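You operate a simulated robot arm through the tools that you are given. There is no shell and no other tool.

You are at the controls of a simulated robot arm. One attempt, no reset.

Task
Save the take on the yellow memory stick.
Fine: wait till the box says saved, switch it off, leave the stick in.

The check looks at the end state, three seconds after you hand in, the way a careful person would. Anything else that was tipped, shoved, dropped, spilled or broken makes it a failure.

Robot
A 6-joint arm with a two-finger parallel gripper, fixed in place. Base frame: the origin is at the foot of the arm, x ahead of it, y to its left, z up; the work surface is at about z = 0.74. Readings come in m, rad, newtons and seconds.
With the tool pointing down near the work surface it reaches from about 0.28 to 0.64 m from the base axis. Its first joint turns from -2.007 to 2.007 rad. Payload 3.43 kg.
The TCP is the grasp point between the finger pads, 0.034 m short of the fingertips. In the tool frame z runs along the fingers and y along their closing line. The gripper opens to 0.128 m. The fingers are 0.024 m wide and 0.012 m thick; the gripper's body (0.048 by 0.13 m) begins 0.096 m behind the TCP.
Orientation is that of the tool frame in the base frame, as a unit quaternion [w, x, y, z]. With the fingers straight down and closing along the base's y, the tool's x points along the base's -x, its y along +y and its z along -z.

Tools
- The arm moves only by the tool play_rows. Its argument "moves" is a list of rows, each an object of numbers (a shift or turn left out is 0, a gripper value left out holds the last): "gripper": the gripper command, from -1 (fully open) to 1 (shut), values between in proportion; "tx", "ty", "tz": the shift along the tool's x, y, z in m; "rx", "ry", "rz": the turn, a rotation vector about the tool's x, y, z in rad. In form: [{"gripper": .., "tx": .., "ty": .., "tz": .., "rx": .., "ry": .., "rz": ..}, ...]. A call has 1 to 20 rows; each row is the pose to reach, as a shift and turn from the pose commanded when the call began, along the tool's axes at that moment. Rows are played at 5 a second. More than 0.05 m and 0.15 rad between two rows, or a gripper value outside its range, and nothing of the call is played. Where a pose cannot be reached the arm comes as near as it can. A force on the tool above 40 N (or 10 N above the force at the start of the call, whichever is more), or a blocked arm, ends the call early, and 0.2 s more pass. The fingers move at their own pace (about 0.153 m/s each) and stop on an object; they squeeze with about 32 N. The grip force told is the motor's: it shows also when the fingers shut on nothing. Time passes only in rows, and 0.2 s behind the last, so rows that repeat a pose let the fingers close. It gives the time, the measured TCP pose, the force on the tool (base axes), the opening and the grip force at its end, in the units of the frame above (readings bear some noise), with the torque about the TCP (base axes, N m) and any sound that the robot's microphone picked up.
- Cameras (640 x 400 px; columns grow to the right, rows downward): "scene" is fixed at [0.3991, -0.6485, 1.3419]; the picture's right is [0.90, 0.43, 0.00], its down [0.35, -0.74, -0.57] and it looks along [-0.24, 0.52, -0.82] (base axes); focal length 307 px, centre (320, 200). "wrist" rides on the gripper at [0.076, -0.011, -0.16] in the tool frame; the picture's right is [0.15, 0.99, 0.00], its down [-0.88, 0.13, -0.46] and it looks along [-0.45, 0.07, 0.89] (tool axes); focal length 234 px, centre (320, 200). There is no depth. A picture from a camera that has moved, and an enlarged one, comes with that camera's place and axes in the base frame and with its lens.
- camera(camera): a new picture of that camera. No time passes.
- slide_trunk(by): slides the trunk up (or, below 0, down) by that many m; the arm rides with it, the base frame stays. It gives what a move gives, with no picture.
- enlarge(camera, box): a new picture of the part [left, top, right, bottom] of that camera's present view, enlarged. No time passes.
- close_job(): hands the job in; it is judged then, once.

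Nothing tells you positions but the pictures and the camera data. Unless the task says otherwise, let go and move clear before handing in.

The tools are called after "Request:" by a JSON object that holds its "method" and its "body". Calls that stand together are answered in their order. play_rows: Moves the arm, as the interface text tells. Its arguments: {"type":"object","properties":{"moves":{"type":"array","items":{"type":"object","properties":{"gripper":{"type":"number"},"tx":{"type":"number"},"ty":{"type":"number"},"tz":{"type":"number"},"rx":{"type":"number"},"ry":{"type":"number"},"rz":{"type":"number"}}}}},"required":["moves"]} The other tools are called the same way: slide_trunk (by) slides the trunk up or down; camera (camera) takes a picture; enlarge (camera, box) takes an enlarged picture of a part of a camera's view; close_job () hands the job in.

At the start:

```text
time_s: 0.0
tcp_pos: [0.2981, -0.3964, 1.0683]
tcp_rot: [0.0, 0.0, 1.0, 0.0]
contact_force: [-0.3, -0.2, 0.5]
wrist_torque: [-0.01, 0.0, 0.02]
grip_width: 0.1278
grip_force: 0.0
trunk travel left (down, up): [-0.85, 0.14]
```

scene: 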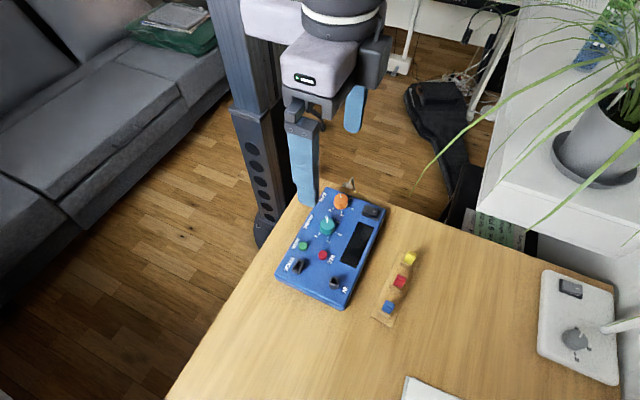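
wrist: 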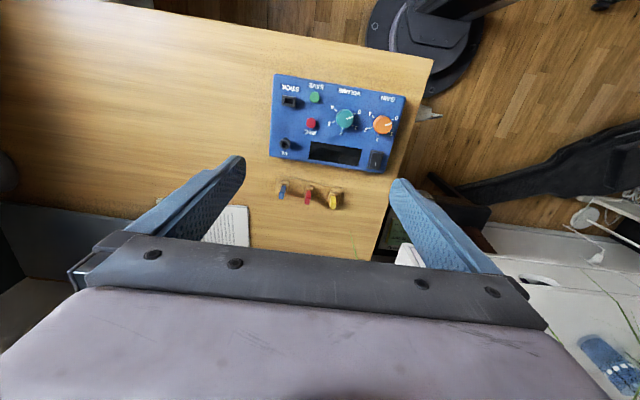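

I see a blue box on the table with knobs, buttons and sockets, and beside it a wooden rack with three sticks (yellow, red, blue). I'll look at enlarged pictures first.

Request:
{"method": "enlarge", "body": {"camera": "scene", "box": [260, 170, 440, 330]}}

Request:
{"method": "enlarge", "body": {"camera": "wrist", "box": [255, 65, 425, 215]}}

```text
2.50 times, centred on (350, 250) of scene
camera zoom: at [0.3991, -0.6485, 1.3419], right [0.9, 0.43, 0.0], down [0.35, -0.74, -0.57], along [-0.24, 0.52, -0.82], focal length 768 px, centre (245, 75)
```

zoom: 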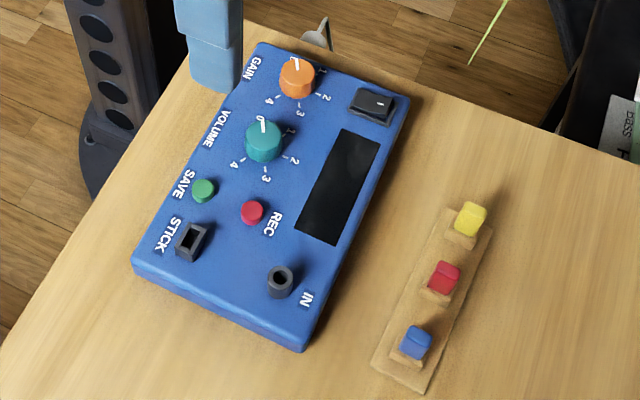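

```text
2.67 times, centred on (340, 140) of wrist
camera zoom: at [0.2231, -0.4089, 1.2277], right [-0.15, 0.99, 0.0], down [0.88, 0.13, 0.46], along [0.45, 0.07, -0.89], focal length 624 px, centre (267, 360)
```

zoom: 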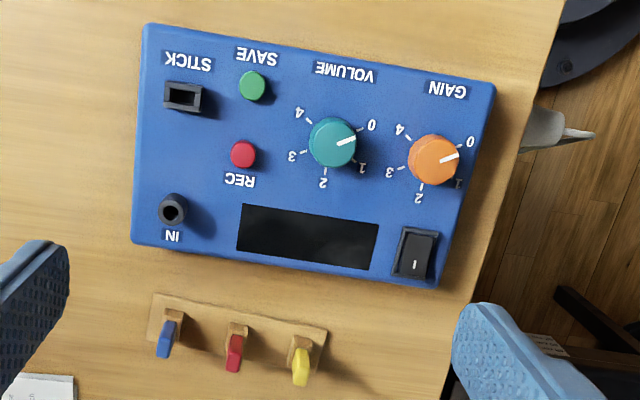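

The box looks axis-aligned (x about 0.23–0.37, y about -0.485 to -0.255), and the yellow stick is at about (0.453, -0.344), standing up in the rack. I'll bring the wrist camera closer to see the sticks, the socket and the switch.

Request:
{"method": "play_rows", "body": {"moves": [{"gripper": -1, "tx": -0.019, "ty": 0.01, "tz": 0.035}, {"tx": -0.037, "ty": 0.02, "tz": 0.07}, {"tx": -0.056, "ty": 0.03, "tz": 0.105}, {"tx": -0.074, "ty": 0.039, "tz": 0.138}, {"tx": -0.074, "ty": 0.039, "tz": 0.138}]}}

```text
time_s: 1.2
tcp_pos: [0.3741, -0.3585, 0.9307]
tcp_rot: [0.0, 0.001, 1.0, 0.001]
contact_force: [-1.2, 0.3, -0.4]
wrist_torque: [-0.02, -0.02, 0.04]
grip_width: 0.128
grip_force: 0.1
trunk travel left (down, up): [-0.85, 0.14]
```

The arm has moved to above the area between box and rack. Now I look closely.

Request:
{"method": "camera", "body": {"camera": "wrist"}}

Request:
{"method": "enlarge", "body": {"camera": "wrist", "box": [240, 140, 400, 240]}}

Request:
{"method": "enlarge", "body": {"camera": "scene", "box": [360, 240, 440, 330]}}

```text
taken
camera wrist: at [0.2995, -0.3703, 1.0896], right [-0.15, 0.99, 0.0], down [0.88, 0.13, 0.46], along [0.45, 0.07, -0.89], focal length 234 px, centre (320, 200)
```

wrist: 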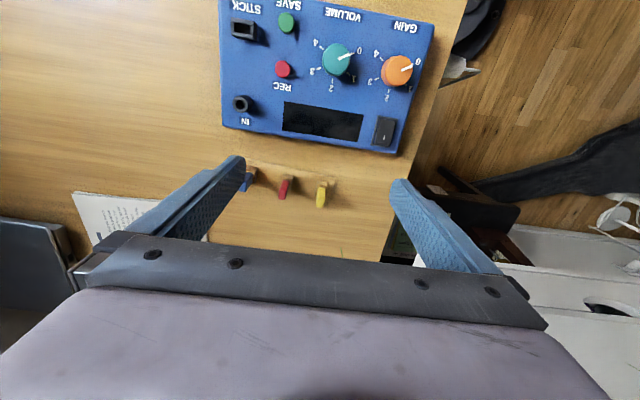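

```text
4.00 times, centred on (320, 190) of wrist
camera zoom: at [0.2995, -0.3703, 1.0896], right [-0.15, 0.99, 0.0], down [0.88, 0.13, 0.46], along [0.45, 0.07, -0.89], focal length 937 px, centre (320, 240)
```

zoom: 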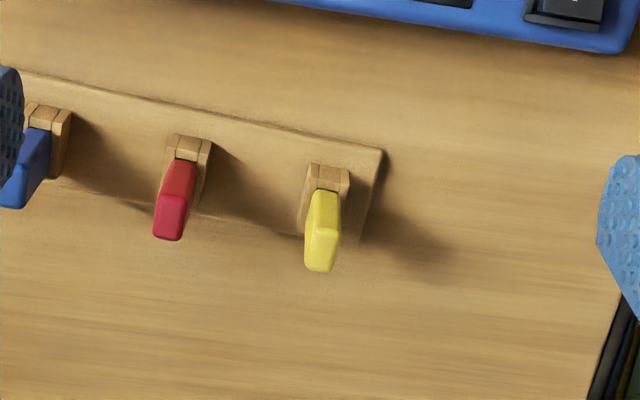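

```text
4.44 times, centred on (400, 285) of scene
camera zoom: at [0.3991, -0.6485, 1.3419], right [0.9, 0.43, 0.0], down [0.35, -0.74, -0.57], along [-0.24, 0.52, -0.82], focal length 1366 px, centre (-36, -178)
```

zoom: 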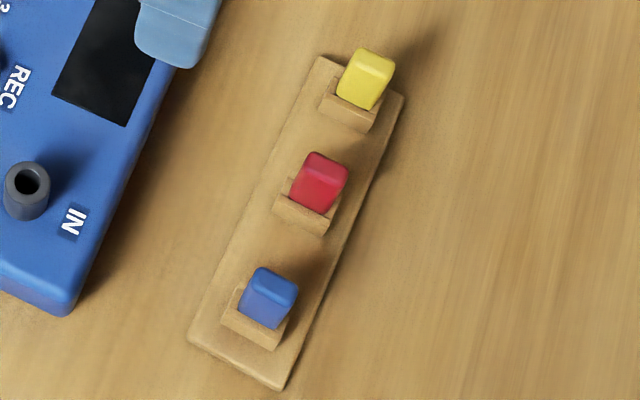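

The yellow stick is thin along y and wide along x in its holder. I'll zoom in on the STICK socket, the power switch, and the display.

Request:
{"method": "enlarge", "body": {"camera": "wrist", "box": [215, 0, 315, 62]}}

Request:
{"method": "enlarge", "body": {"camera": "wrist", "box": [330, 90, 430, 160]}}

Request:
{"method": "enlarge", "body": {"camera": "scene", "box": [275, 220, 345, 310]}}

Request:
{"method": "enlarge", "body": {"camera": "scene", "box": [320, 180, 400, 280]}}

```text
6.40 times, centred on (265, 31) of wrist
camera zoom: at [0.2995, -0.3703, 1.0896], right [-0.15, 0.99, 0.0], down [0.88, 0.13, 0.46], along [0.45, 0.07, -0.89], focal length 1499 px, centre (672, 1282)
```

zoom: 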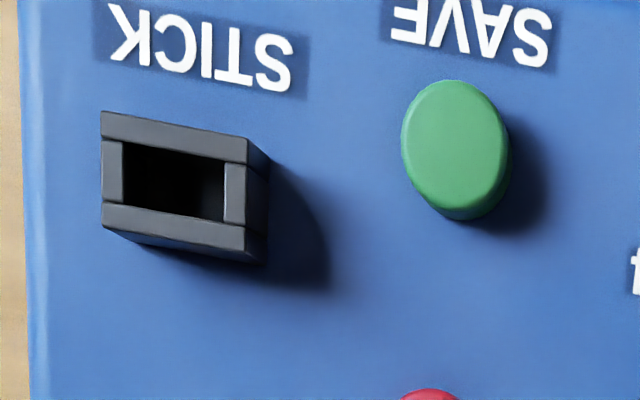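

```text
5.71 times, centred on (380, 125) of wrist
camera zoom: at [0.2995, -0.3703, 1.0896], right [-0.15, 0.99, 0.0], down [0.88, 0.13, 0.46], along [0.45, 0.07, -0.89], focal length 1338 px, centre (-23, 629)
```

zoom: 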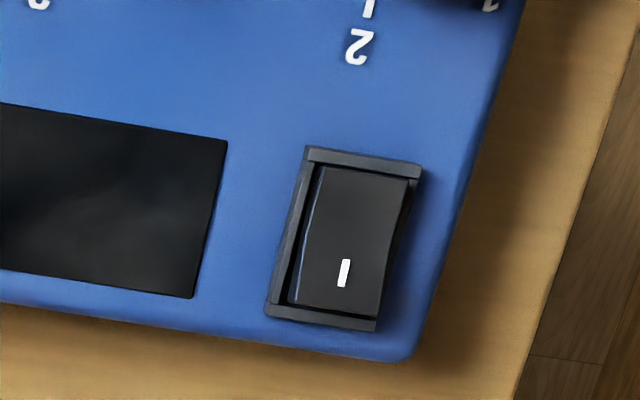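

```text
4.44 times, centred on (310, 265) of scene
camera zoom: at [0.3991, -0.6485, 1.3419], right [0.9, 0.43, 0.0], down [0.35, -0.74, -0.57], along [-0.24, 0.52, -0.82], focal length 1366 px, centre (364, -89)
```

zoom: 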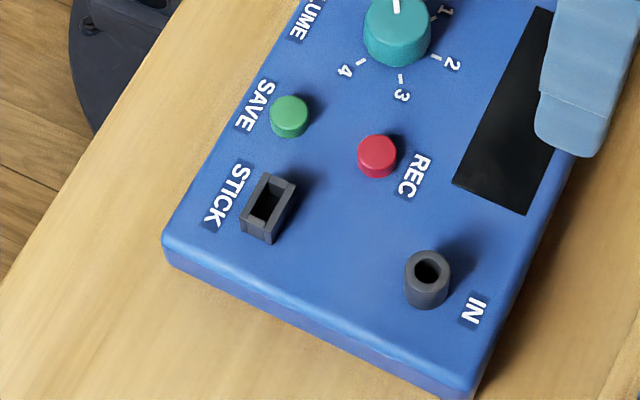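

```text
4.00 times, centred on (360, 230) of scene
camera zoom: at [0.3991, -0.6485, 1.3419], right [0.9, 0.43, 0.0], down [0.35, -0.74, -0.57], along [-0.24, 0.52, -0.82], focal length 1230 px, centre (160, 80)
```

zoom: 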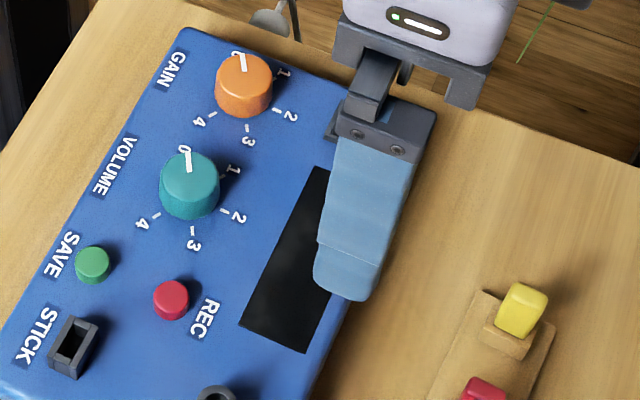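

The STICK slot is long along y, so the stick will have to be turned by 90°. I'll zoom in harder on the power switch to see its present state.

Request:
{"method": "enlarge", "body": {"camera": "wrist", "box": [368, 110, 404, 152]}}

Request:
{"method": "play_rows", "body": {"moves": [{"tx": 0.04, "ty": -0.02}, {"tx": 0.08, "ty": -0.04}, {"tx": 0.11, "ty": -0.06}, {"tx": 0.11, "ty": -0.06}]}}

```text
9.52 times, centred on (386, 131) of wrist
camera zoom: at [0.2995, -0.3703, 1.0896], right [-0.15, 0.99, 0.0], down [0.88, 0.13, 0.46], along [0.45, 0.07, -0.89], focal length 2230 px, centre (-309, 857)
```

zoom: 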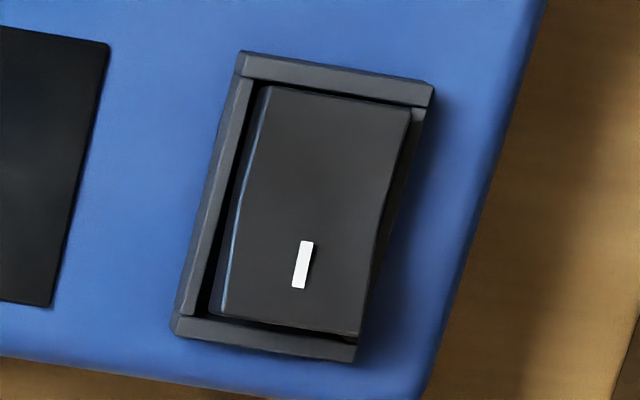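

```text
time_s: 2.2
tcp_pos: [0.2629, -0.4178, 0.928]
tcp_rot: [-0.001, 0.0, 1.0, 0.0]
contact_force: [0.4, -0.1, -0.3]
wrist_torque: [-0.01, 0.01, -0.02]
grip_width: 0.1281
grip_force: 0.0
trunk travel left (down, up): [-0.85, 0.14]
```

Request:
{"method": "camera", "body": {"camera": "wrist"}}

Request:
{"method": "camera", "body": {"camera": "scene"}}

Request:
{"method": "enlarge", "body": {"camera": "scene", "box": [355, 195, 395, 225]}}

```text
taken
camera wrist: at [0.1879, -0.4291, 1.0882], right [-0.15, 0.99, 0.0], down [0.88, 0.13, 0.46], along [0.45, 0.07, -0.89], focal length 234 px, centre (320, 200)
```

wrist: 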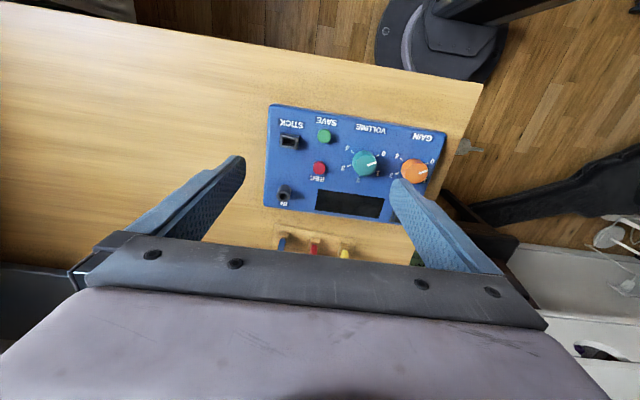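

```text
taken
```

scene: 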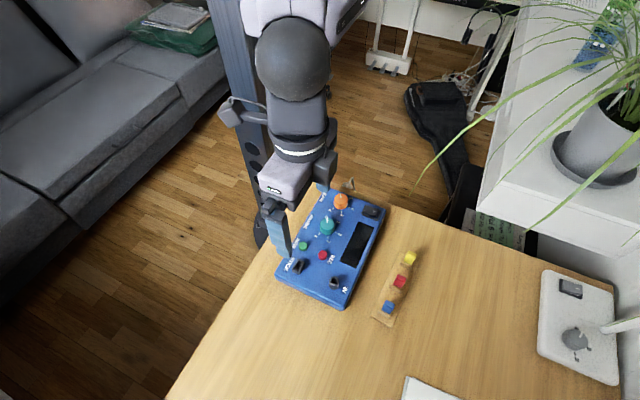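

```text
13.33 times, centred on (375, 210) of scene
camera zoom: at [0.3991, -0.6485, 1.3419], right [0.9, 0.43, 0.0], down [0.35, -0.74, -0.57], along [-0.24, 0.52, -0.82], focal length 4099 px, centre (-413, 67)
```

zoom: 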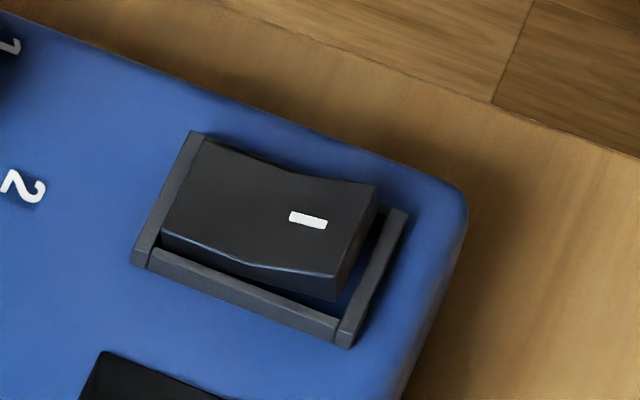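

The "I" end of the rocker stands up, so the box is off now; it needs switching on first. I'll take more close views to locate the switch, buttons, socket and stick precisely.

Request:
{"method": "enlarge", "body": {"camera": "scene", "box": [395, 243, 427, 273]}}

Request:
{"method": "enlarge", "body": {"camera": "scene", "box": [285, 235, 335, 280]}}

Request:
{"method": "enlarge", "body": {"camera": "wrist", "box": [265, 115, 345, 165]}}

Request:
{"method": "enlarge", "body": {"camera": "wrist", "box": [265, 220, 365, 265]}}

```text
13.33 times, centred on (411, 258) of scene
camera zoom: at [0.3991, -0.6485, 1.3419], right [0.9, 0.43, 0.0], down [0.35, -0.74, -0.57], along [-0.24, 0.52, -0.82], focal length 4099 px, centre (-893, -573)
```

zoom: 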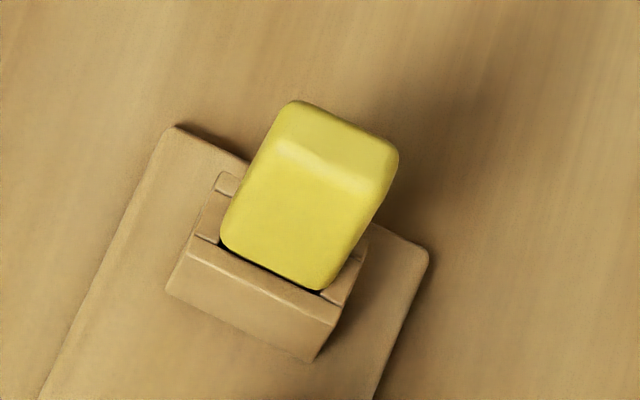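

```text
8.89 times, centred on (310, 258) of scene
camera zoom: at [0.3991, -0.6485, 1.3419], right [0.9, 0.43, 0.0], down [0.35, -0.74, -0.57], along [-0.24, 0.52, -0.82], focal length 2732 px, centre (409, -311)
```

zoom: 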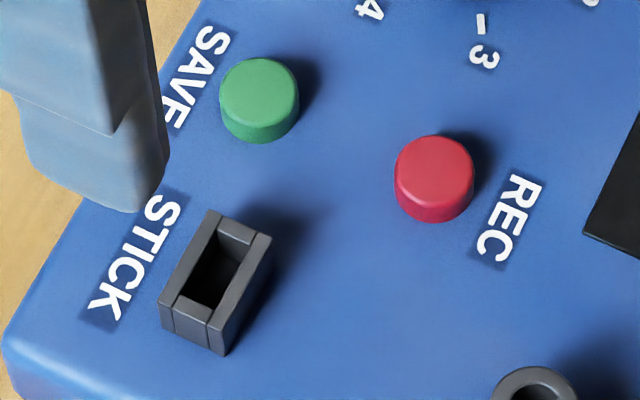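

```text
8.00 times, centred on (305, 140) of wrist
camera zoom: at [0.1879, -0.4291, 1.0882], right [-0.15, 0.99, 0.0], down [0.88, 0.13, 0.46], along [0.45, 0.07, -0.89], focal length 1873 px, centre (440, 680)
```

zoom: 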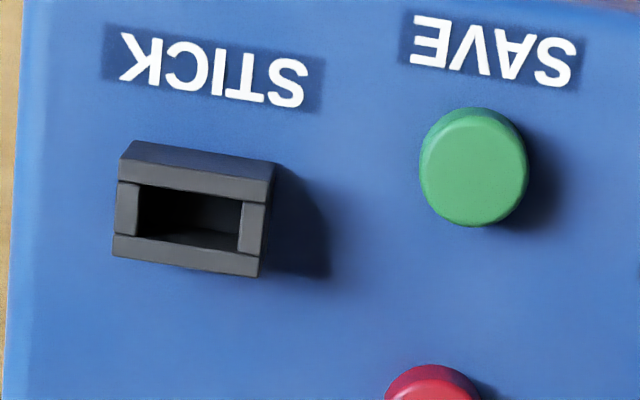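

```text
6.40 times, centred on (315, 242) of wrist
camera zoom: at [0.1879, -0.4291, 1.0882], right [-0.15, 0.99, 0.0], down [0.88, 0.13, 0.46], along [0.45, 0.07, -0.89], focal length 1499 px, centre (352, -72)
```

zoom: 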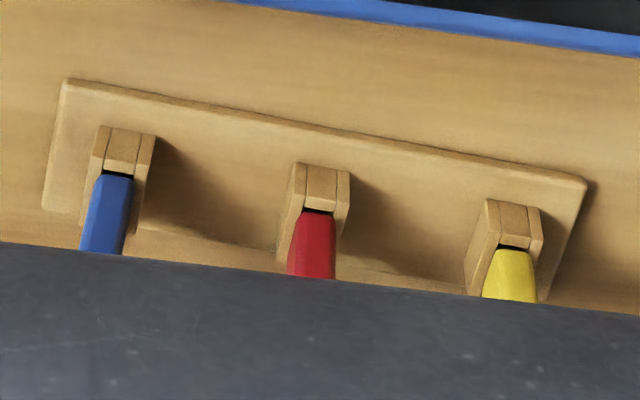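

The switch's "I" half is at about (0.358, -0.282), with the raised end at z≈0.797. I'll move above it with closed fingers, still clear of everything.

Request:
{"method": "play_rows", "body": {"moves": [{"gripper": 1, "tx": -0.024, "ty": 0.034, "tz": 0.01}, {"tx": -0.048, "ty": 0.068, "tz": 0.02}, {"tx": -0.072, "ty": 0.102, "tz": 0.03}, {"tx": -0.096, "ty": 0.135, "tz": 0.05}, {"tx": -0.096, "ty": 0.135, "tz": 0.06}, {"tx": -0.096, "ty": 0.135, "tz": 0.06}]}}

Request:
{"method": "camera", "body": {"camera": "wrist"}}

Request:
{"method": "camera", "body": {"camera": "scene"}}

```text
time_s: 3.6
tcp_pos: [0.3589, -0.2816, 0.8691]
tcp_rot: [-0.001, 0.001, 1.0, 0.0]
contact_force: [-0.9, -0.9, 0.7]
wrist_torque: [-0.01, 0.01, -0.05]
grip_width: 0.0
grip_force: 31.7
trunk travel left (down, up): [-0.85, 0.14]
```

```text
taken
camera wrist: at [0.2829, -0.2922, 1.0289], right [-0.15, 0.99, 0.0], down [0.88, 0.13, 0.46], along [0.45, 0.07, -0.89], focal length 234 px, centre (320, 200)
```

wrist: 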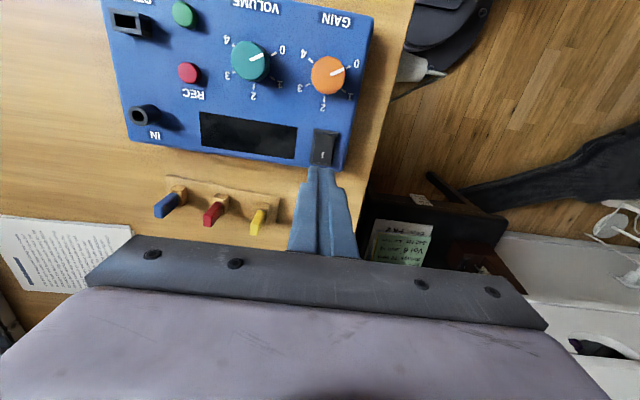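

```text
taken
```

scene: 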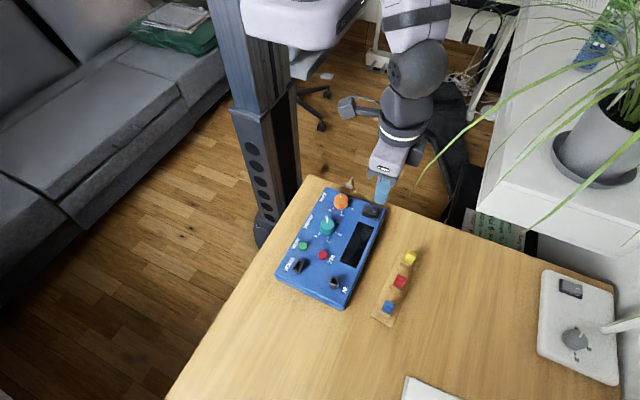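

The closed fingertips are over the "I" end. I'll press down gently in small steps, then lift and look.

Request:
{"method": "play_rows", "body": {"moves": [{"tz": 0.02}, {"tz": 0.032}, {"tz": 0.035}, {"tz": 0.037}, {"tz": 0.039}, {"tz": 0.041}, {"tz": 0.043}]}}

Request:
{"method": "enlarge", "body": {"camera": "scene", "box": [325, 190, 405, 280]}}

```text
time_s: 5.2
tcp_pos: [0.3583, -0.284, 0.828]
tcp_rot: [0.0, 0.001, 1.0, 0.0]
contact_force: [-0.4, 0.5, 0.9]
wrist_torque: [-0.01, 0.0, -0.02]
grip_width: 0.0002
grip_force: 33.0
trunk travel left (down, up): [-0.85, 0.14]
```

```text
4.44 times, centred on (365, 235) of scene
camera zoom: at [0.3991, -0.6485, 1.3419], right [0.9, 0.43, 0.0], down [0.35, -0.74, -0.57], along [-0.24, 0.52, -0.82], focal length 1366 px, centre (120, 44)
```

zoom: 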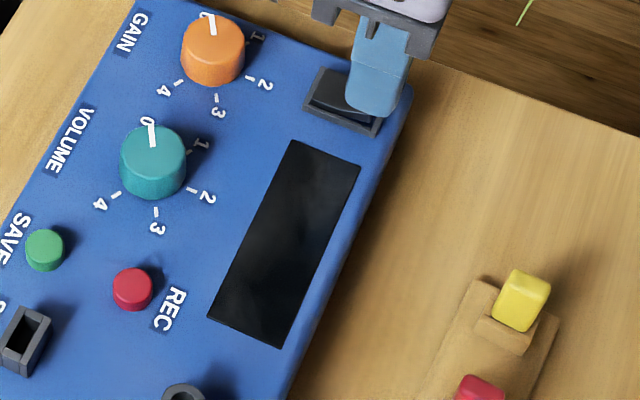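

No contact force yet; the tip is at about z=0.793. I'll keep going in small steps.

Request:
{"method": "play_rows", "body": {"moves": [{"tz": 0.0015}, {"tz": 0.003}, {"tz": 0.0045}]}}

Request:
{"method": "enlarge", "body": {"camera": "scene", "box": [325, 190, 405, 280]}}

Request:
{"method": "enlarge", "body": {"camera": "wrist", "box": [280, 110, 360, 180]}}

```text
time_s: 6.0
tcp_pos: [0.3587, -0.2824, 0.8226]
tcp_rot: [0.0, 0.0, 1.0, 0.0]
contact_force: [-0.6, 0.3, 0.1]
wrist_torque: [0.02, 0.0, -0.01]
grip_width: 0.0001
grip_force: 32.5
trunk travel left (down, up): [-0.85, 0.14]
```

```text
4.44 times, centred on (365, 235) of scene
camera zoom: at [0.3991, -0.6485, 1.3419], right [0.9, 0.43, 0.0], down [0.35, -0.74, -0.57], along [-0.24, 0.52, -0.82], focal length 1366 px, centre (120, 44)
```

zoom: 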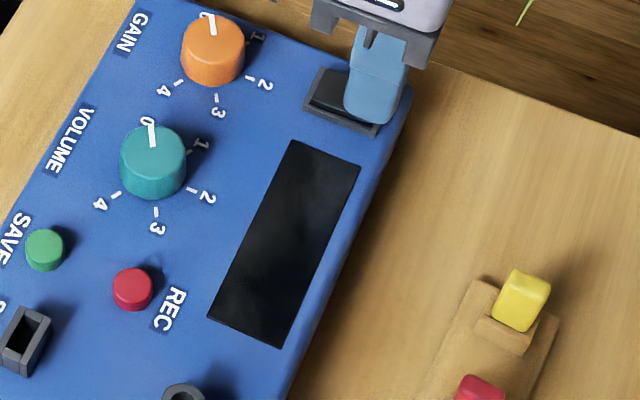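

```text
5.71 times, centred on (320, 145) of wrist
camera zoom: at [0.2833, -0.2946, 0.9816], right [-0.15, 0.99, 0.0], down [0.88, 0.13, 0.46], along [0.45, 0.07, -0.89], focal length 1338 px, centre (320, 514)
```

zoom: 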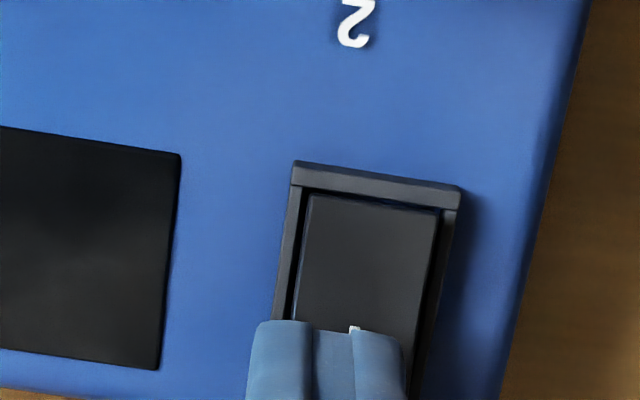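

Request:
{"method": "enlarge", "body": {"camera": "scene", "box": [355, 190, 395, 225]}}

```text
11.43 times, centred on (375, 208) of scene
camera zoom: at [0.3991, -0.6485, 1.3419], right [0.9, 0.43, 0.0], down [0.35, -0.74, -0.57], along [-0.24, 0.52, -0.82], focal length 3513 px, centre (-309, 114)
```

zoom: 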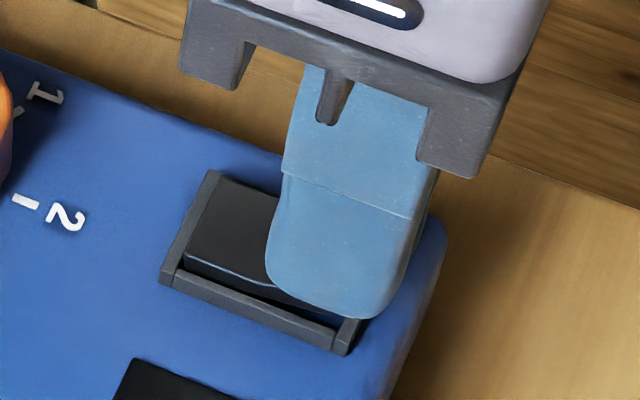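

The rocker has not moved yet; the tip is just above it. I'll continue down.

Request:
{"method": "play_rows", "body": {"moves": [{"ty": 0.002, "tz": 0.001}, {"ty": 0.002, "tz": 0.0025}, {"ty": 0.002, "tz": 0.004}]}}

Request:
{"method": "enlarge", "body": {"camera": "scene", "box": [335, 190, 395, 250]}}

```text
time_s: 6.8
tcp_pos: [0.3581, -0.2809, 0.8179]
tcp_rot: [0.001, 0.001, 1.0, 0.001]
contact_force: [0.0, 0.0, -0.4]
wrist_torque: [0.01, -0.01, 0.01]
grip_width: 0.0
grip_force: 32.2
trunk travel left (down, up): [-0.85, 0.14]
heard: click
```

```text
6.67 times, centred on (365, 220) of scene
camera zoom: at [0.3991, -0.6485, 1.3419], right [0.9, 0.43, 0.0], down [0.35, -0.74, -0.57], along [-0.24, 0.52, -0.82], focal length 2049 px, centre (20, 67)
```

zoom: 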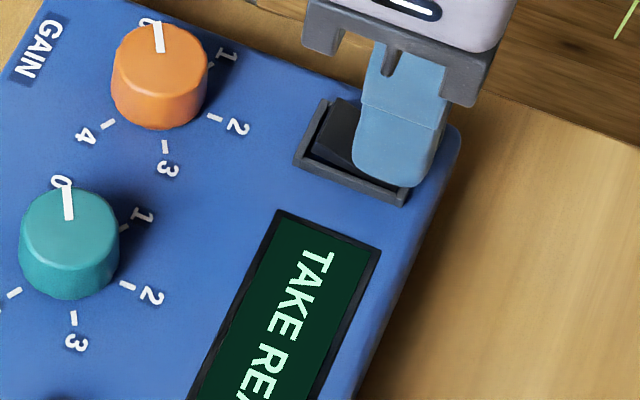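

There was a click and the display lit up ("TAKE REA…"). I'll lift off and read the display and the rocker.

Request:
{"method": "play_rows", "body": {"moves": [{"tz": -0.02}, {"tz": -0.05}, {"tz": -0.08}, {"tz": -0.1}, {"tz": -0.1}]}}

Request:
{"method": "enlarge", "body": {"camera": "scene", "box": [325, 190, 405, 280]}}

Request:
{"method": "enlarge", "body": {"camera": "wrist", "box": [180, 80, 380, 200]}}

```text
time_s: 8.0
tcp_pos: [0.3594, -0.2827, 0.9193]
tcp_rot: [-0.001, 0.0, 1.0, 0.0]
contact_force: [-0.5, 0.2, 0.6]
wrist_torque: [0.02, 0.03, 0.02]
grip_width: 0.0
grip_force: 32.0
trunk travel left (down, up): [-0.85, 0.14]
```

```text
4.44 times, centred on (365, 235) of scene
camera zoom: at [0.3991, -0.6485, 1.3419], right [0.9, 0.43, 0.0], down [0.35, -0.74, -0.57], along [-0.24, 0.52, -0.82], focal length 1366 px, centre (120, 44)
```

zoom: 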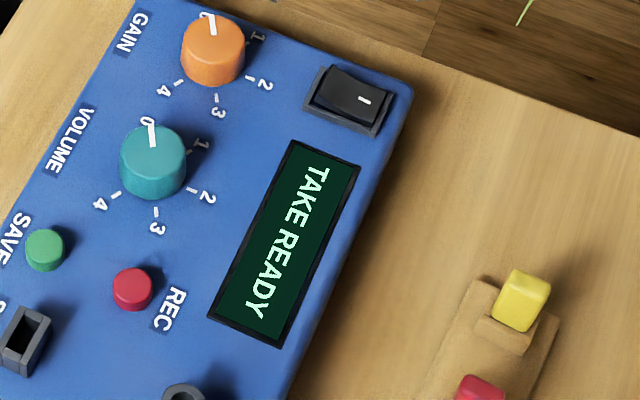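

```text
3.20 times, centred on (280, 140) of wrist
camera zoom: at [0.2848, -0.2944, 1.0793], right [-0.15, 0.99, 0.0], down [0.88, 0.13, 0.46], along [0.45, 0.07, -0.89], focal length 749 px, centre (448, 392)
```

zoom: 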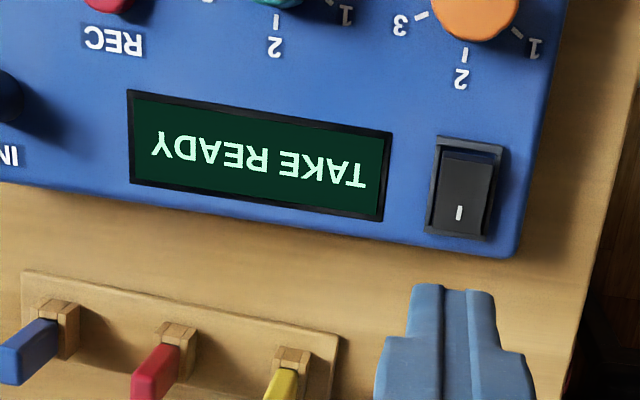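

The box is on and shows "TAKE READY". Next I go above the yellow stick (about (0.451, -0.347)) with the fingers slightly open along its thin side, and check alignment before going down.

Request:
{"method": "play_rows", "body": {"moves": [{"gripper": 0.375, "tx": -0.031, "ty": -0.022}, {"tx": -0.062, "ty": -0.044, "tz": 0.01}, {"tx": -0.093, "ty": -0.0666, "tz": 0.025}, {"tx": -0.093, "ty": -0.0666, "tz": 0.039}, {"tx": -0.093, "ty": -0.0666, "tz": 0.039}]}}

Request:
{"method": "camera", "body": {"camera": "wrist"}}

Request:
{"method": "enlarge", "body": {"camera": "wrist", "box": [260, 140, 380, 215]}}

Request:
{"method": "enlarge", "body": {"camera": "scene", "box": [370, 210, 450, 290]}}

```text
time_s: 9.2
tcp_pos: [0.4515, -0.3494, 0.8798]
tcp_rot: [0.0, 0.0, 1.0, 0.0]
contact_force: [0.5, -0.6, 0.5]
wrist_torque: [-0.01, 0.02, -0.04]
grip_width: 0.0398
grip_force: 0.3
trunk travel left (down, up): [-0.85, 0.14]
```

```text
taken
camera wrist: at [0.3762, -0.3598, 1.0383], right [-0.15, 0.99, 0.0], down [0.88, 0.13, 0.46], along [0.45, 0.07, -0.89], focal length 234 px, centre (320, 200)
```

wrist: 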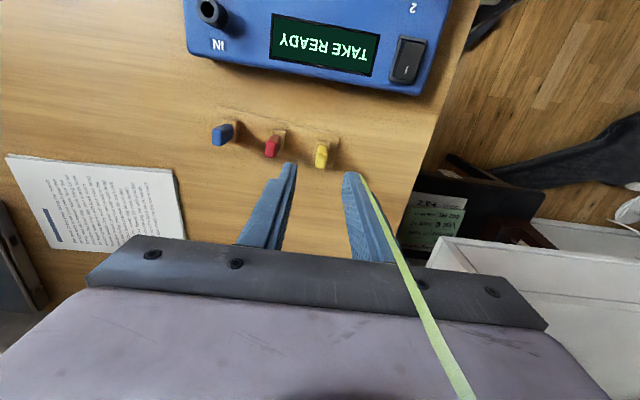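

```text
5.33 times, centred on (320, 178) of wrist
camera zoom: at [0.3762, -0.3598, 1.0383], right [-0.15, 0.99, 0.0], down [0.88, 0.13, 0.46], along [0.45, 0.07, -0.89], focal length 1249 px, centre (320, 320)
```

zoom: 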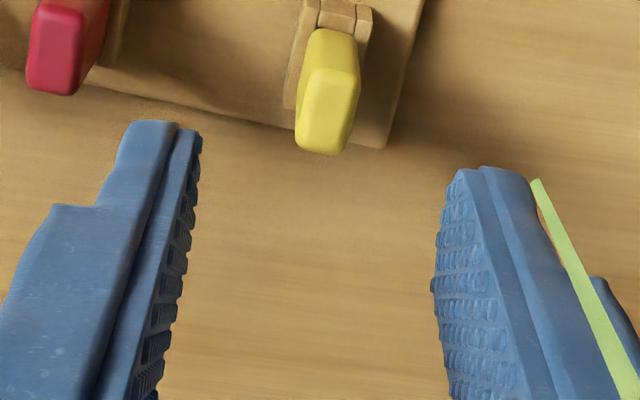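

```text
5.00 times, centred on (410, 250) of scene
camera zoom: at [0.3991, -0.6485, 1.3419], right [0.9, 0.43, 0.0], down [0.35, -0.74, -0.57], along [-0.24, 0.52, -0.82], focal length 1537 px, centre (-130, -50)
```

zoom: 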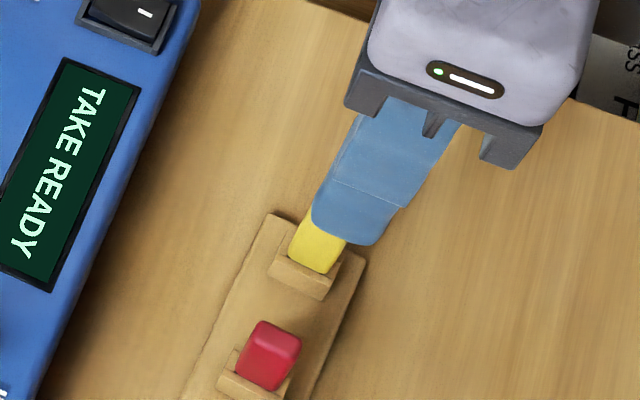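

The yellow stick is a few mm off the tool axis; I'll correct by about (+2.5, +2.4) mm and go lower to just above its top, then check again. A plant leaf shows near the hand, so I'll stay slow.

Request:
{"method": "play_rows", "body": {"moves": [{"tx": -0.0025, "ty": 0.0024, "tz": 0.015}, {"tx": -0.0025, "ty": 0.0024, "tz": 0.03}, {"tx": -0.0025, "ty": 0.0024, "tz": 0.038}, {"tx": -0.0025, "ty": 0.0024, "tz": 0.038}]}}

Request:
{"method": "enlarge", "body": {"camera": "wrist", "box": [260, 130, 380, 205]}}

Request:
{"method": "enlarge", "body": {"camera": "scene", "box": [370, 210, 450, 290]}}

```text
time_s: 10.2
tcp_pos: [0.4544, -0.346, 0.8434]
tcp_rot: [-0.001, 0.0, 1.0, 0.0]
contact_force: [0.6, 1.7, -0.1]
wrist_torque: [-0.02, -0.02, 0.01]
grip_width: 0.0399
grip_force: 0.0
trunk travel left (down, up): [-0.85, 0.14]
```

```text
5.33 times, centred on (320, 168) of wrist
camera zoom: at [0.3777, -0.3572, 1.0023], right [-0.15, 0.99, 0.0], down [0.88, 0.13, 0.46], along [0.45, 0.07, -0.89], focal length 1249 px, centre (320, 373)
```

zoom: 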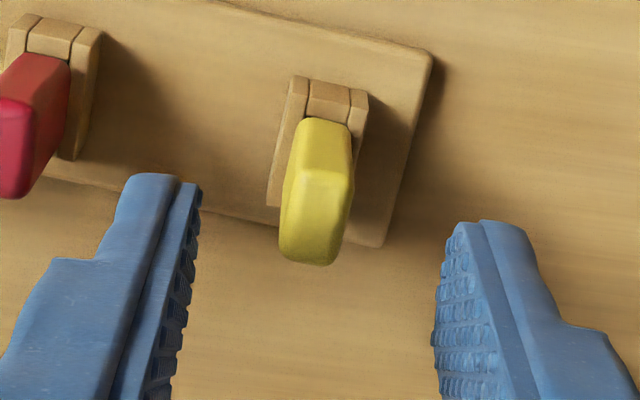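

```text
5.00 times, centred on (410, 250) of scene
camera zoom: at [0.3991, -0.6485, 1.3419], right [0.9, 0.43, 0.0], down [0.35, -0.74, -0.57], along [-0.24, 0.52, -0.82], focal length 1537 px, centre (-130, -50)
```

zoom: 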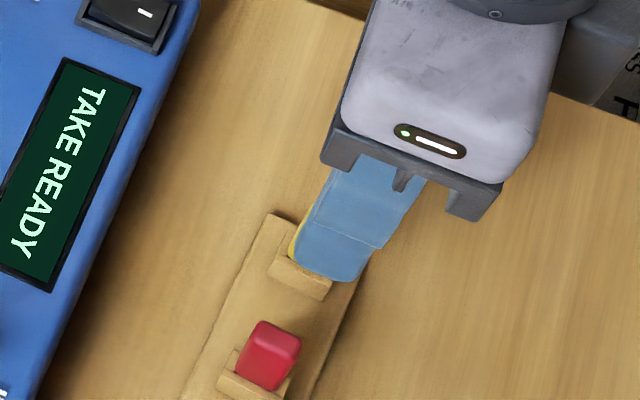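

The stick is centred between the fingers within about 1 mm. I'll descend to just above the holder and close the fingers on it.

Request:
{"method": "play_rows", "body": {"moves": [{"gripper": 0.375, "tx": -0.0005, "tz": 0.012}, {"tx": -0.0005, "tz": 0.024}, {"tx": -0.0005, "tz": 0.034}, {"tx": -0.0005, "tz": 0.038}, {"tx": -0.0005, "tz": 0.038}]}}

Request:
{"method": "enlarge", "body": {"camera": "wrist", "box": [260, 120, 380, 195]}}

Request:
{"method": "enlarge", "body": {"camera": "scene", "box": [380, 220, 440, 290]}}

```text
time_s: 11.4
tcp_pos: [0.454, -0.346, 0.8034]
tcp_rot: [0.001, -0.001, 1.0, 0.001]
contact_force: [0.6, 0.3, -0.1]
wrist_torque: [-0.03, -0.01, 0.0]
grip_width: 0.0399
grip_force: 0.2
trunk travel left (down, up): [-0.85, 0.14]
```

```text
5.33 times, centred on (320, 158) of wrist
camera zoom: at [0.3782, -0.3578, 0.9631], right [-0.15, 0.99, 0.0], down [0.88, 0.13, 0.46], along [0.45, 0.07, -0.89], focal length 1249 px, centre (320, 427)
```

zoom: 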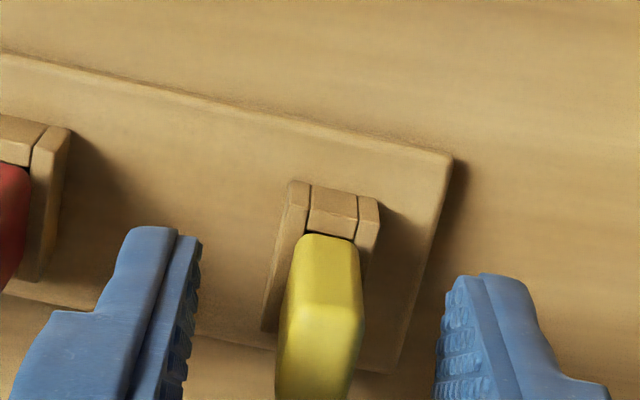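

```text
5.71 times, centred on (410, 255) of scene
camera zoom: at [0.3991, -0.6485, 1.3419], right [0.9, 0.43, 0.0], down [0.35, -0.74, -0.57], along [-0.24, 0.52, -0.82], focal length 1757 px, centre (-194, -114)
```

zoom: 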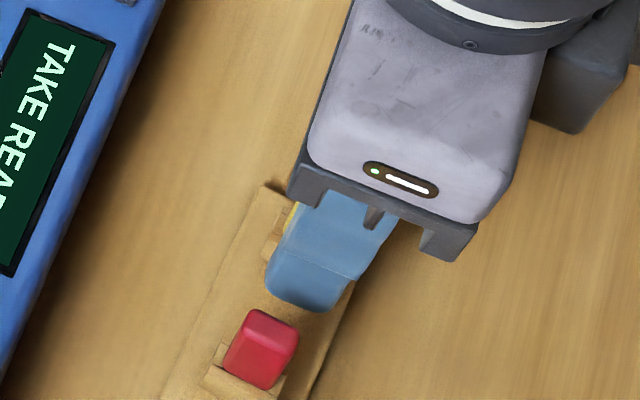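

Fingers straddle the yellow stick and are clear of the red one. Closing now.

Request:
{"method": "play_rows", "body": {"moves": [{"gripper": 1}, {"gripper": 1}, {"gripper": 1}]}}

Request:
{"method": "enlarge", "body": {"camera": "wrist", "box": [260, 120, 380, 195]}}

```text
time_s: 12.2
tcp_pos: [0.4544, -0.3471, 0.804]
tcp_rot: [0.0, 0.0, 1.0, 0.0]
contact_force: [0.1, 0.7, -0.2]
wrist_torque: [-0.03, 0.02, 0.02]
grip_width: 0.0092
grip_force: 31.8
trunk travel left (down, up): [-0.85, 0.14]
```

```text
5.33 times, centred on (320, 158) of wrist
camera zoom: at [0.3782, -0.3578, 0.9633], right [-0.15, 0.99, 0.0], down [0.88, 0.13, 0.46], along [0.45, 0.07, -0.89], focal length 1249 px, centre (320, 427)
```

zoom: 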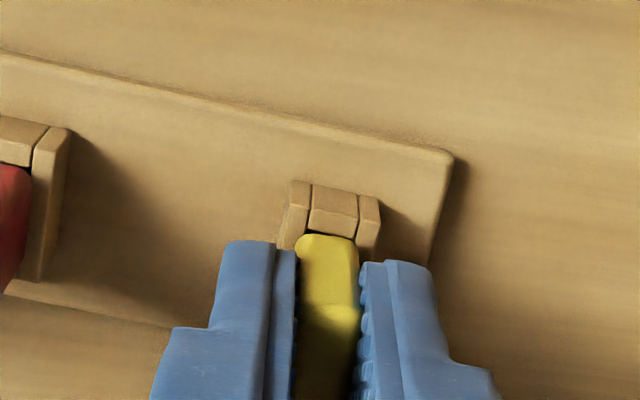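

The stick is gripped (9.2 mm thick). I lift straight up and check it came along cleanly.

Request:
{"method": "play_rows", "body": {"moves": [{"gripper": 1, "tz": -0.005}, {"tz": -0.01}, {"tz": -0.018}, {"tz": -0.028}, {"tz": -0.045}, {"tz": -0.07}, {"tz": -0.1}, {"tz": -0.12}, {"tz": -0.12}]}}

Request:
{"method": "camera", "body": {"camera": "scene"}}

Request:
{"method": "enlarge", "body": {"camera": "scene", "box": [370, 180, 450, 330]}}

Request:
{"method": "enlarge", "body": {"camera": "wrist", "box": [260, 90, 380, 195]}}

```text
time_s: 14.2
tcp_pos: [0.4526, -0.3438, 0.9253]
tcp_rot: [0.0, 0.0, 1.0, 0.0]
contact_force: [0.3, 0.4, -0.3]
wrist_torque: [-0.01, -0.02, 0.02]
grip_width: 0.0093
grip_force: 32.4
trunk travel left (down, up): [-0.85, 0.14]
```

```text
taken
```

scene: 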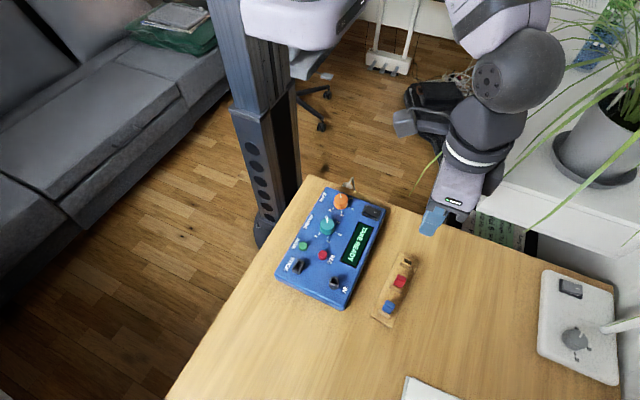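

```text
2.67 times, centred on (410, 255) of scene
camera zoom: at [0.3991, -0.6485, 1.3419], right [0.9, 0.43, 0.0], down [0.35, -0.74, -0.57], along [-0.24, 0.52, -0.82], focal length 820 px, centre (80, 53)
```

zoom: 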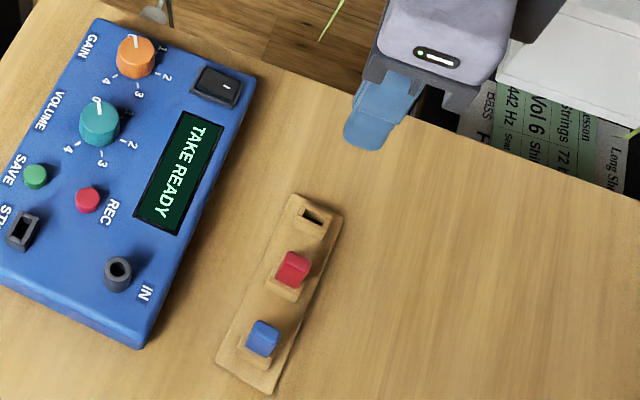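

```text
3.81 times, centred on (320, 142) of wrist
camera zoom: at [0.3767, -0.3539, 1.0844], right [-0.15, 0.99, 0.0], down [0.88, 0.13, 0.46], along [0.45, 0.07, -0.89], focal length 892 px, centre (320, 419)
```

zoom: 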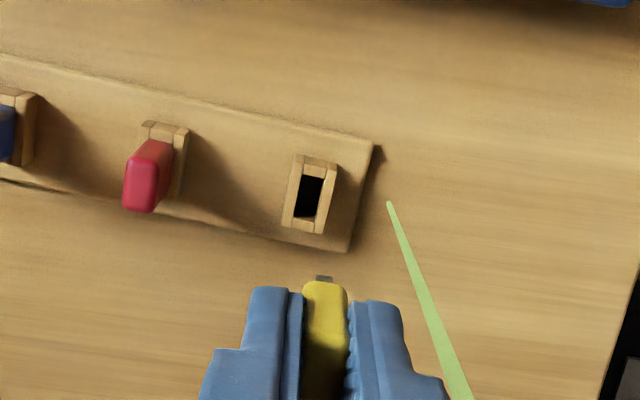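

The stick is in hand with its metal plug pointing down. I'll move over to above the STICK socket, staying high, and then turn the tool by 90°.

Request:
{"method": "play_rows", "body": {"moves": [{"gripper": 1, "tx": 0.038, "ty": -0.0225}, {"tx": 0.0765, "ty": -0.045}, {"tx": 0.115, "ty": -0.068}, {"tx": 0.153, "ty": -0.09}, {"tx": 0.1913, "ty": -0.1129}, {"tx": 0.1913, "ty": -0.1129}]}}

Request:
{"method": "play_rows", "body": {"moves": [{"gripper": 1, "rz": 0.1428}, {"rz": 0.2856}, {"rz": 0.4284}, {"rz": 0.5712}, {"rz": 0.714}, {"rz": 0.8568}, {"rz": 0.9996}, {"rz": 1.1424}, {"rz": 1.2852}, {"rz": 1.428}, {"rz": 1.5708}, {"rz": 1.5708}]}}

Request:
{"method": "camera", "body": {"camera": "wrist"}}

Request:
{"method": "camera", "body": {"camera": "scene"}}

```text
time_s: 15.6
tcp_pos: [0.265, -0.4573, 0.9272]
tcp_rot: [0.0, 0.0, 1.0, 0.0]
contact_force: [-0.2, 0.1, 0.1]
wrist_torque: [-0.05, -0.01, 0.02]
grip_width: 0.0094
grip_force: 32.4
trunk travel left (down, up): [-0.85, 0.14]
```

```text
time_s: 18.2
tcp_pos: [0.2627, -0.4577, 0.9242]
tcp_rot: [0.0, 0.708, 0.706, 0.0]
contact_force: [0.5, -0.2, 0.0]
wrist_torque: [0.04, -0.01, 0.04]
grip_width: 0.0093
grip_force: 32.5
trunk travel left (down, up): [-0.85, 0.14]
```

```text
taken
camera wrist: at [0.2525, -0.3821, 1.0831], right [0.99, 0.14, 0.0], down [0.13, -0.88, 0.46], along [0.07, -0.45, -0.89], focal length 234 px, centre (320, 200)
```

wrist: 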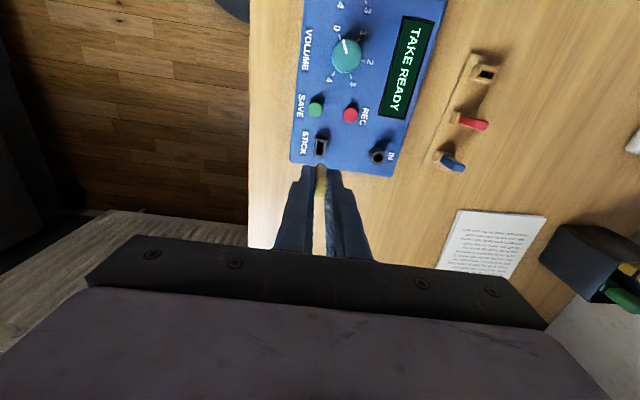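

```text
taken
```

scene: 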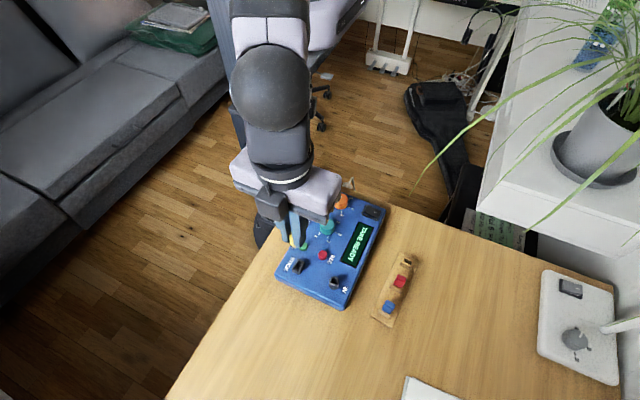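

The turn succeeded; the stick is now thin along x like the slot. I'll zoom in on the stick and socket from both cameras.

Request:
{"method": "enlarge", "body": {"camera": "wrist", "box": [285, 120, 365, 190]}}

Request:
{"method": "enlarge", "body": {"camera": "scene", "box": [270, 200, 340, 280]}}

```text
5.71 times, centred on (325, 155) of wrist
camera zoom: at [0.2525, -0.3821, 1.0831], right [0.99, 0.14, 0.0], down [0.13, -0.88, 0.46], along [0.07, -0.45, -0.89], focal length 1338 px, centre (291, 457)
```

zoom: 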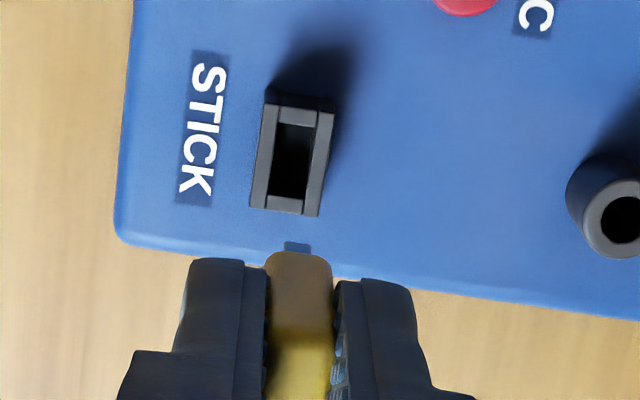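

```text
5.00 times, centred on (305, 240) of scene
camera zoom: at [0.3991, -0.6485, 1.3419], right [0.9, 0.43, 0.0], down [0.35, -0.74, -0.57], along [-0.24, 0.52, -0.82], focal length 1537 px, centre (395, 0)
```

zoom: 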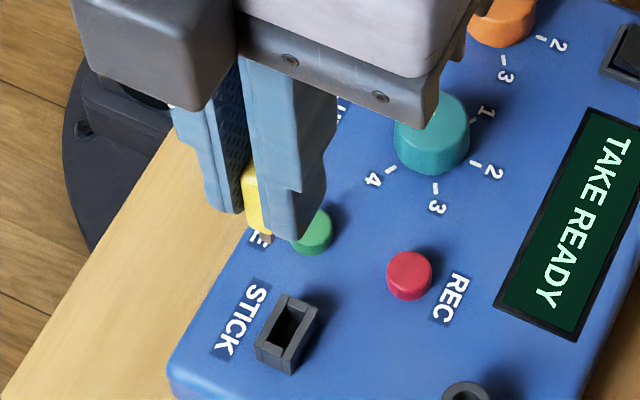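

The stick is near the socket axis. I'll lower it to a couple of centimetres above the rim, then compare plug and slot directly in both views.

Request:
{"method": "play_rows", "body": {"moves": [{"gripper": 1, "tz": 0.015}, {"tz": 0.03}, {"tz": 0.045}, {"tz": 0.053}, {"tz": 0.053}]}}

Request:
{"method": "enlarge", "body": {"camera": "wrist", "box": [285, 120, 365, 190]}}

Request:
{"method": "enlarge", "body": {"camera": "scene", "box": [275, 225, 335, 285]}}

```text
time_s: 19.4
tcp_pos: [0.2645, -0.4577, 0.8705]
tcp_rot: [-0.001, 0.707, 0.707, 0.0]
contact_force: [1.0, -0.1, -0.2]
wrist_torque: [0.0, 0.0, -0.01]
grip_width: 0.0093
grip_force: 31.8
trunk travel left (down, up): [-0.85, 0.14]
```

```text
5.71 times, centred on (325, 155) of wrist
camera zoom: at [0.2542, -0.3825, 1.0302], right [0.99, 0.15, 0.0], down [0.13, -0.88, 0.46], along [0.07, -0.45, -0.89], focal length 1338 px, centre (291, 457)
```

zoom: 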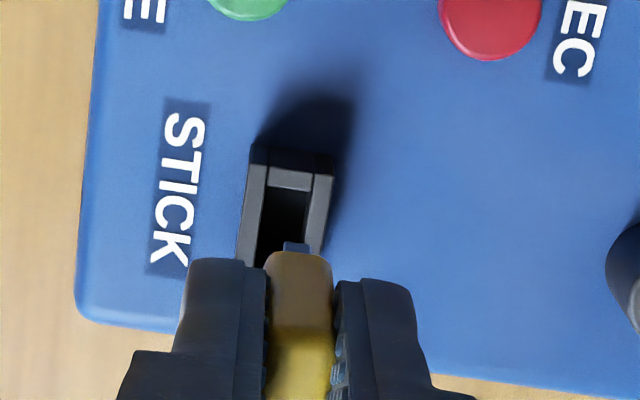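

```text
6.67 times, centred on (305, 255) of scene
camera zoom: at [0.3991, -0.6485, 1.3419], right [0.9, 0.43, 0.0], down [0.35, -0.74, -0.57], along [-0.24, 0.52, -0.82], focal length 2049 px, centre (420, -167)
```

zoom: 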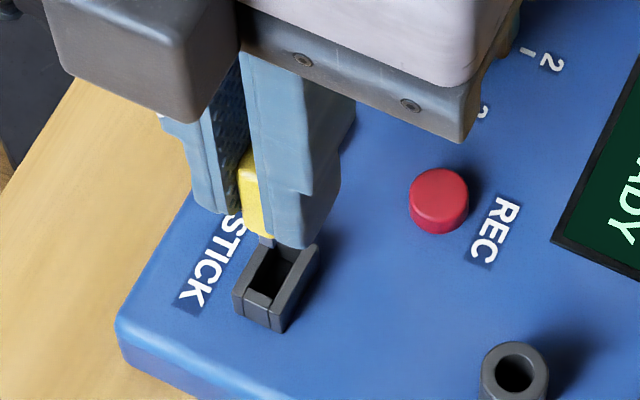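

Using the measured poses, the socket centre comes out at about (0.2640, -0.4585, 0.789) and the plug is within about a millimetre of it. I'll lower until the plug tip is just above the rim and check again.

Request:
{"method": "play_rows", "body": {"moves": [{"gripper": 1, "ty": -0.0005, "tz": 0.006}, {"ty": -0.0005, "tz": 0.012}, {"ty": -0.0005, "tz": 0.018}, {"ty": -0.0005, "tz": 0.018}, {"ty": -0.0005, "tz": 0.018}]}}

Request:
{"method": "enlarge", "body": {"camera": "wrist", "box": [285, 120, 365, 190]}}

Request:
{"method": "enlarge", "body": {"camera": "scene", "box": [285, 245, 321, 280]}}

```text
time_s: 20.6
tcp_pos: [0.2622, -0.4581, 0.8524]
tcp_rot: [0.001, 0.707, 0.707, -0.001]
contact_force: [0.6, -0.2, -0.1]
wrist_torque: [-0.03, -0.03, 0.0]
grip_width: 0.0092
grip_force: 32.1
trunk travel left (down, up): [-0.85, 0.14]
```

```text
5.71 times, centred on (325, 155) of wrist
camera zoom: at [0.2524, -0.3833, 1.0126], right [0.99, 0.15, 0.0], down [0.13, -0.88, 0.46], along [0.07, -0.45, -0.89], focal length 1338 px, centre (291, 457)
```

zoom: 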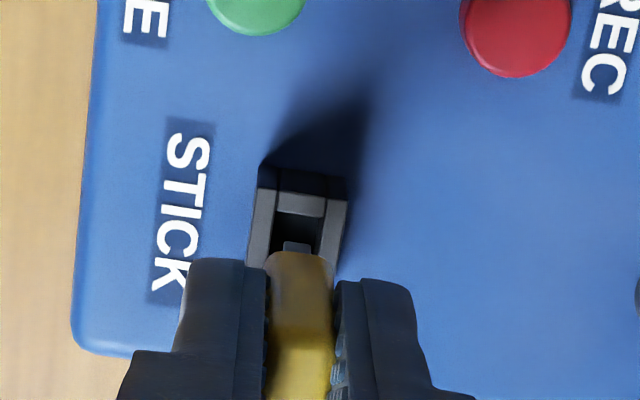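

```text
11.43 times, centred on (303, 262) of scene
camera zoom: at [0.3991, -0.6485, 1.3419], right [0.9, 0.43, 0.0], down [0.35, -0.74, -0.57], along [-0.24, 0.52, -0.82], focal length 3513 px, centre (514, -514)
```

zoom: 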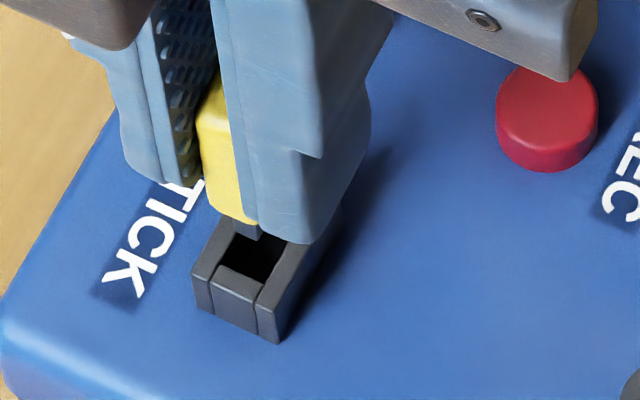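

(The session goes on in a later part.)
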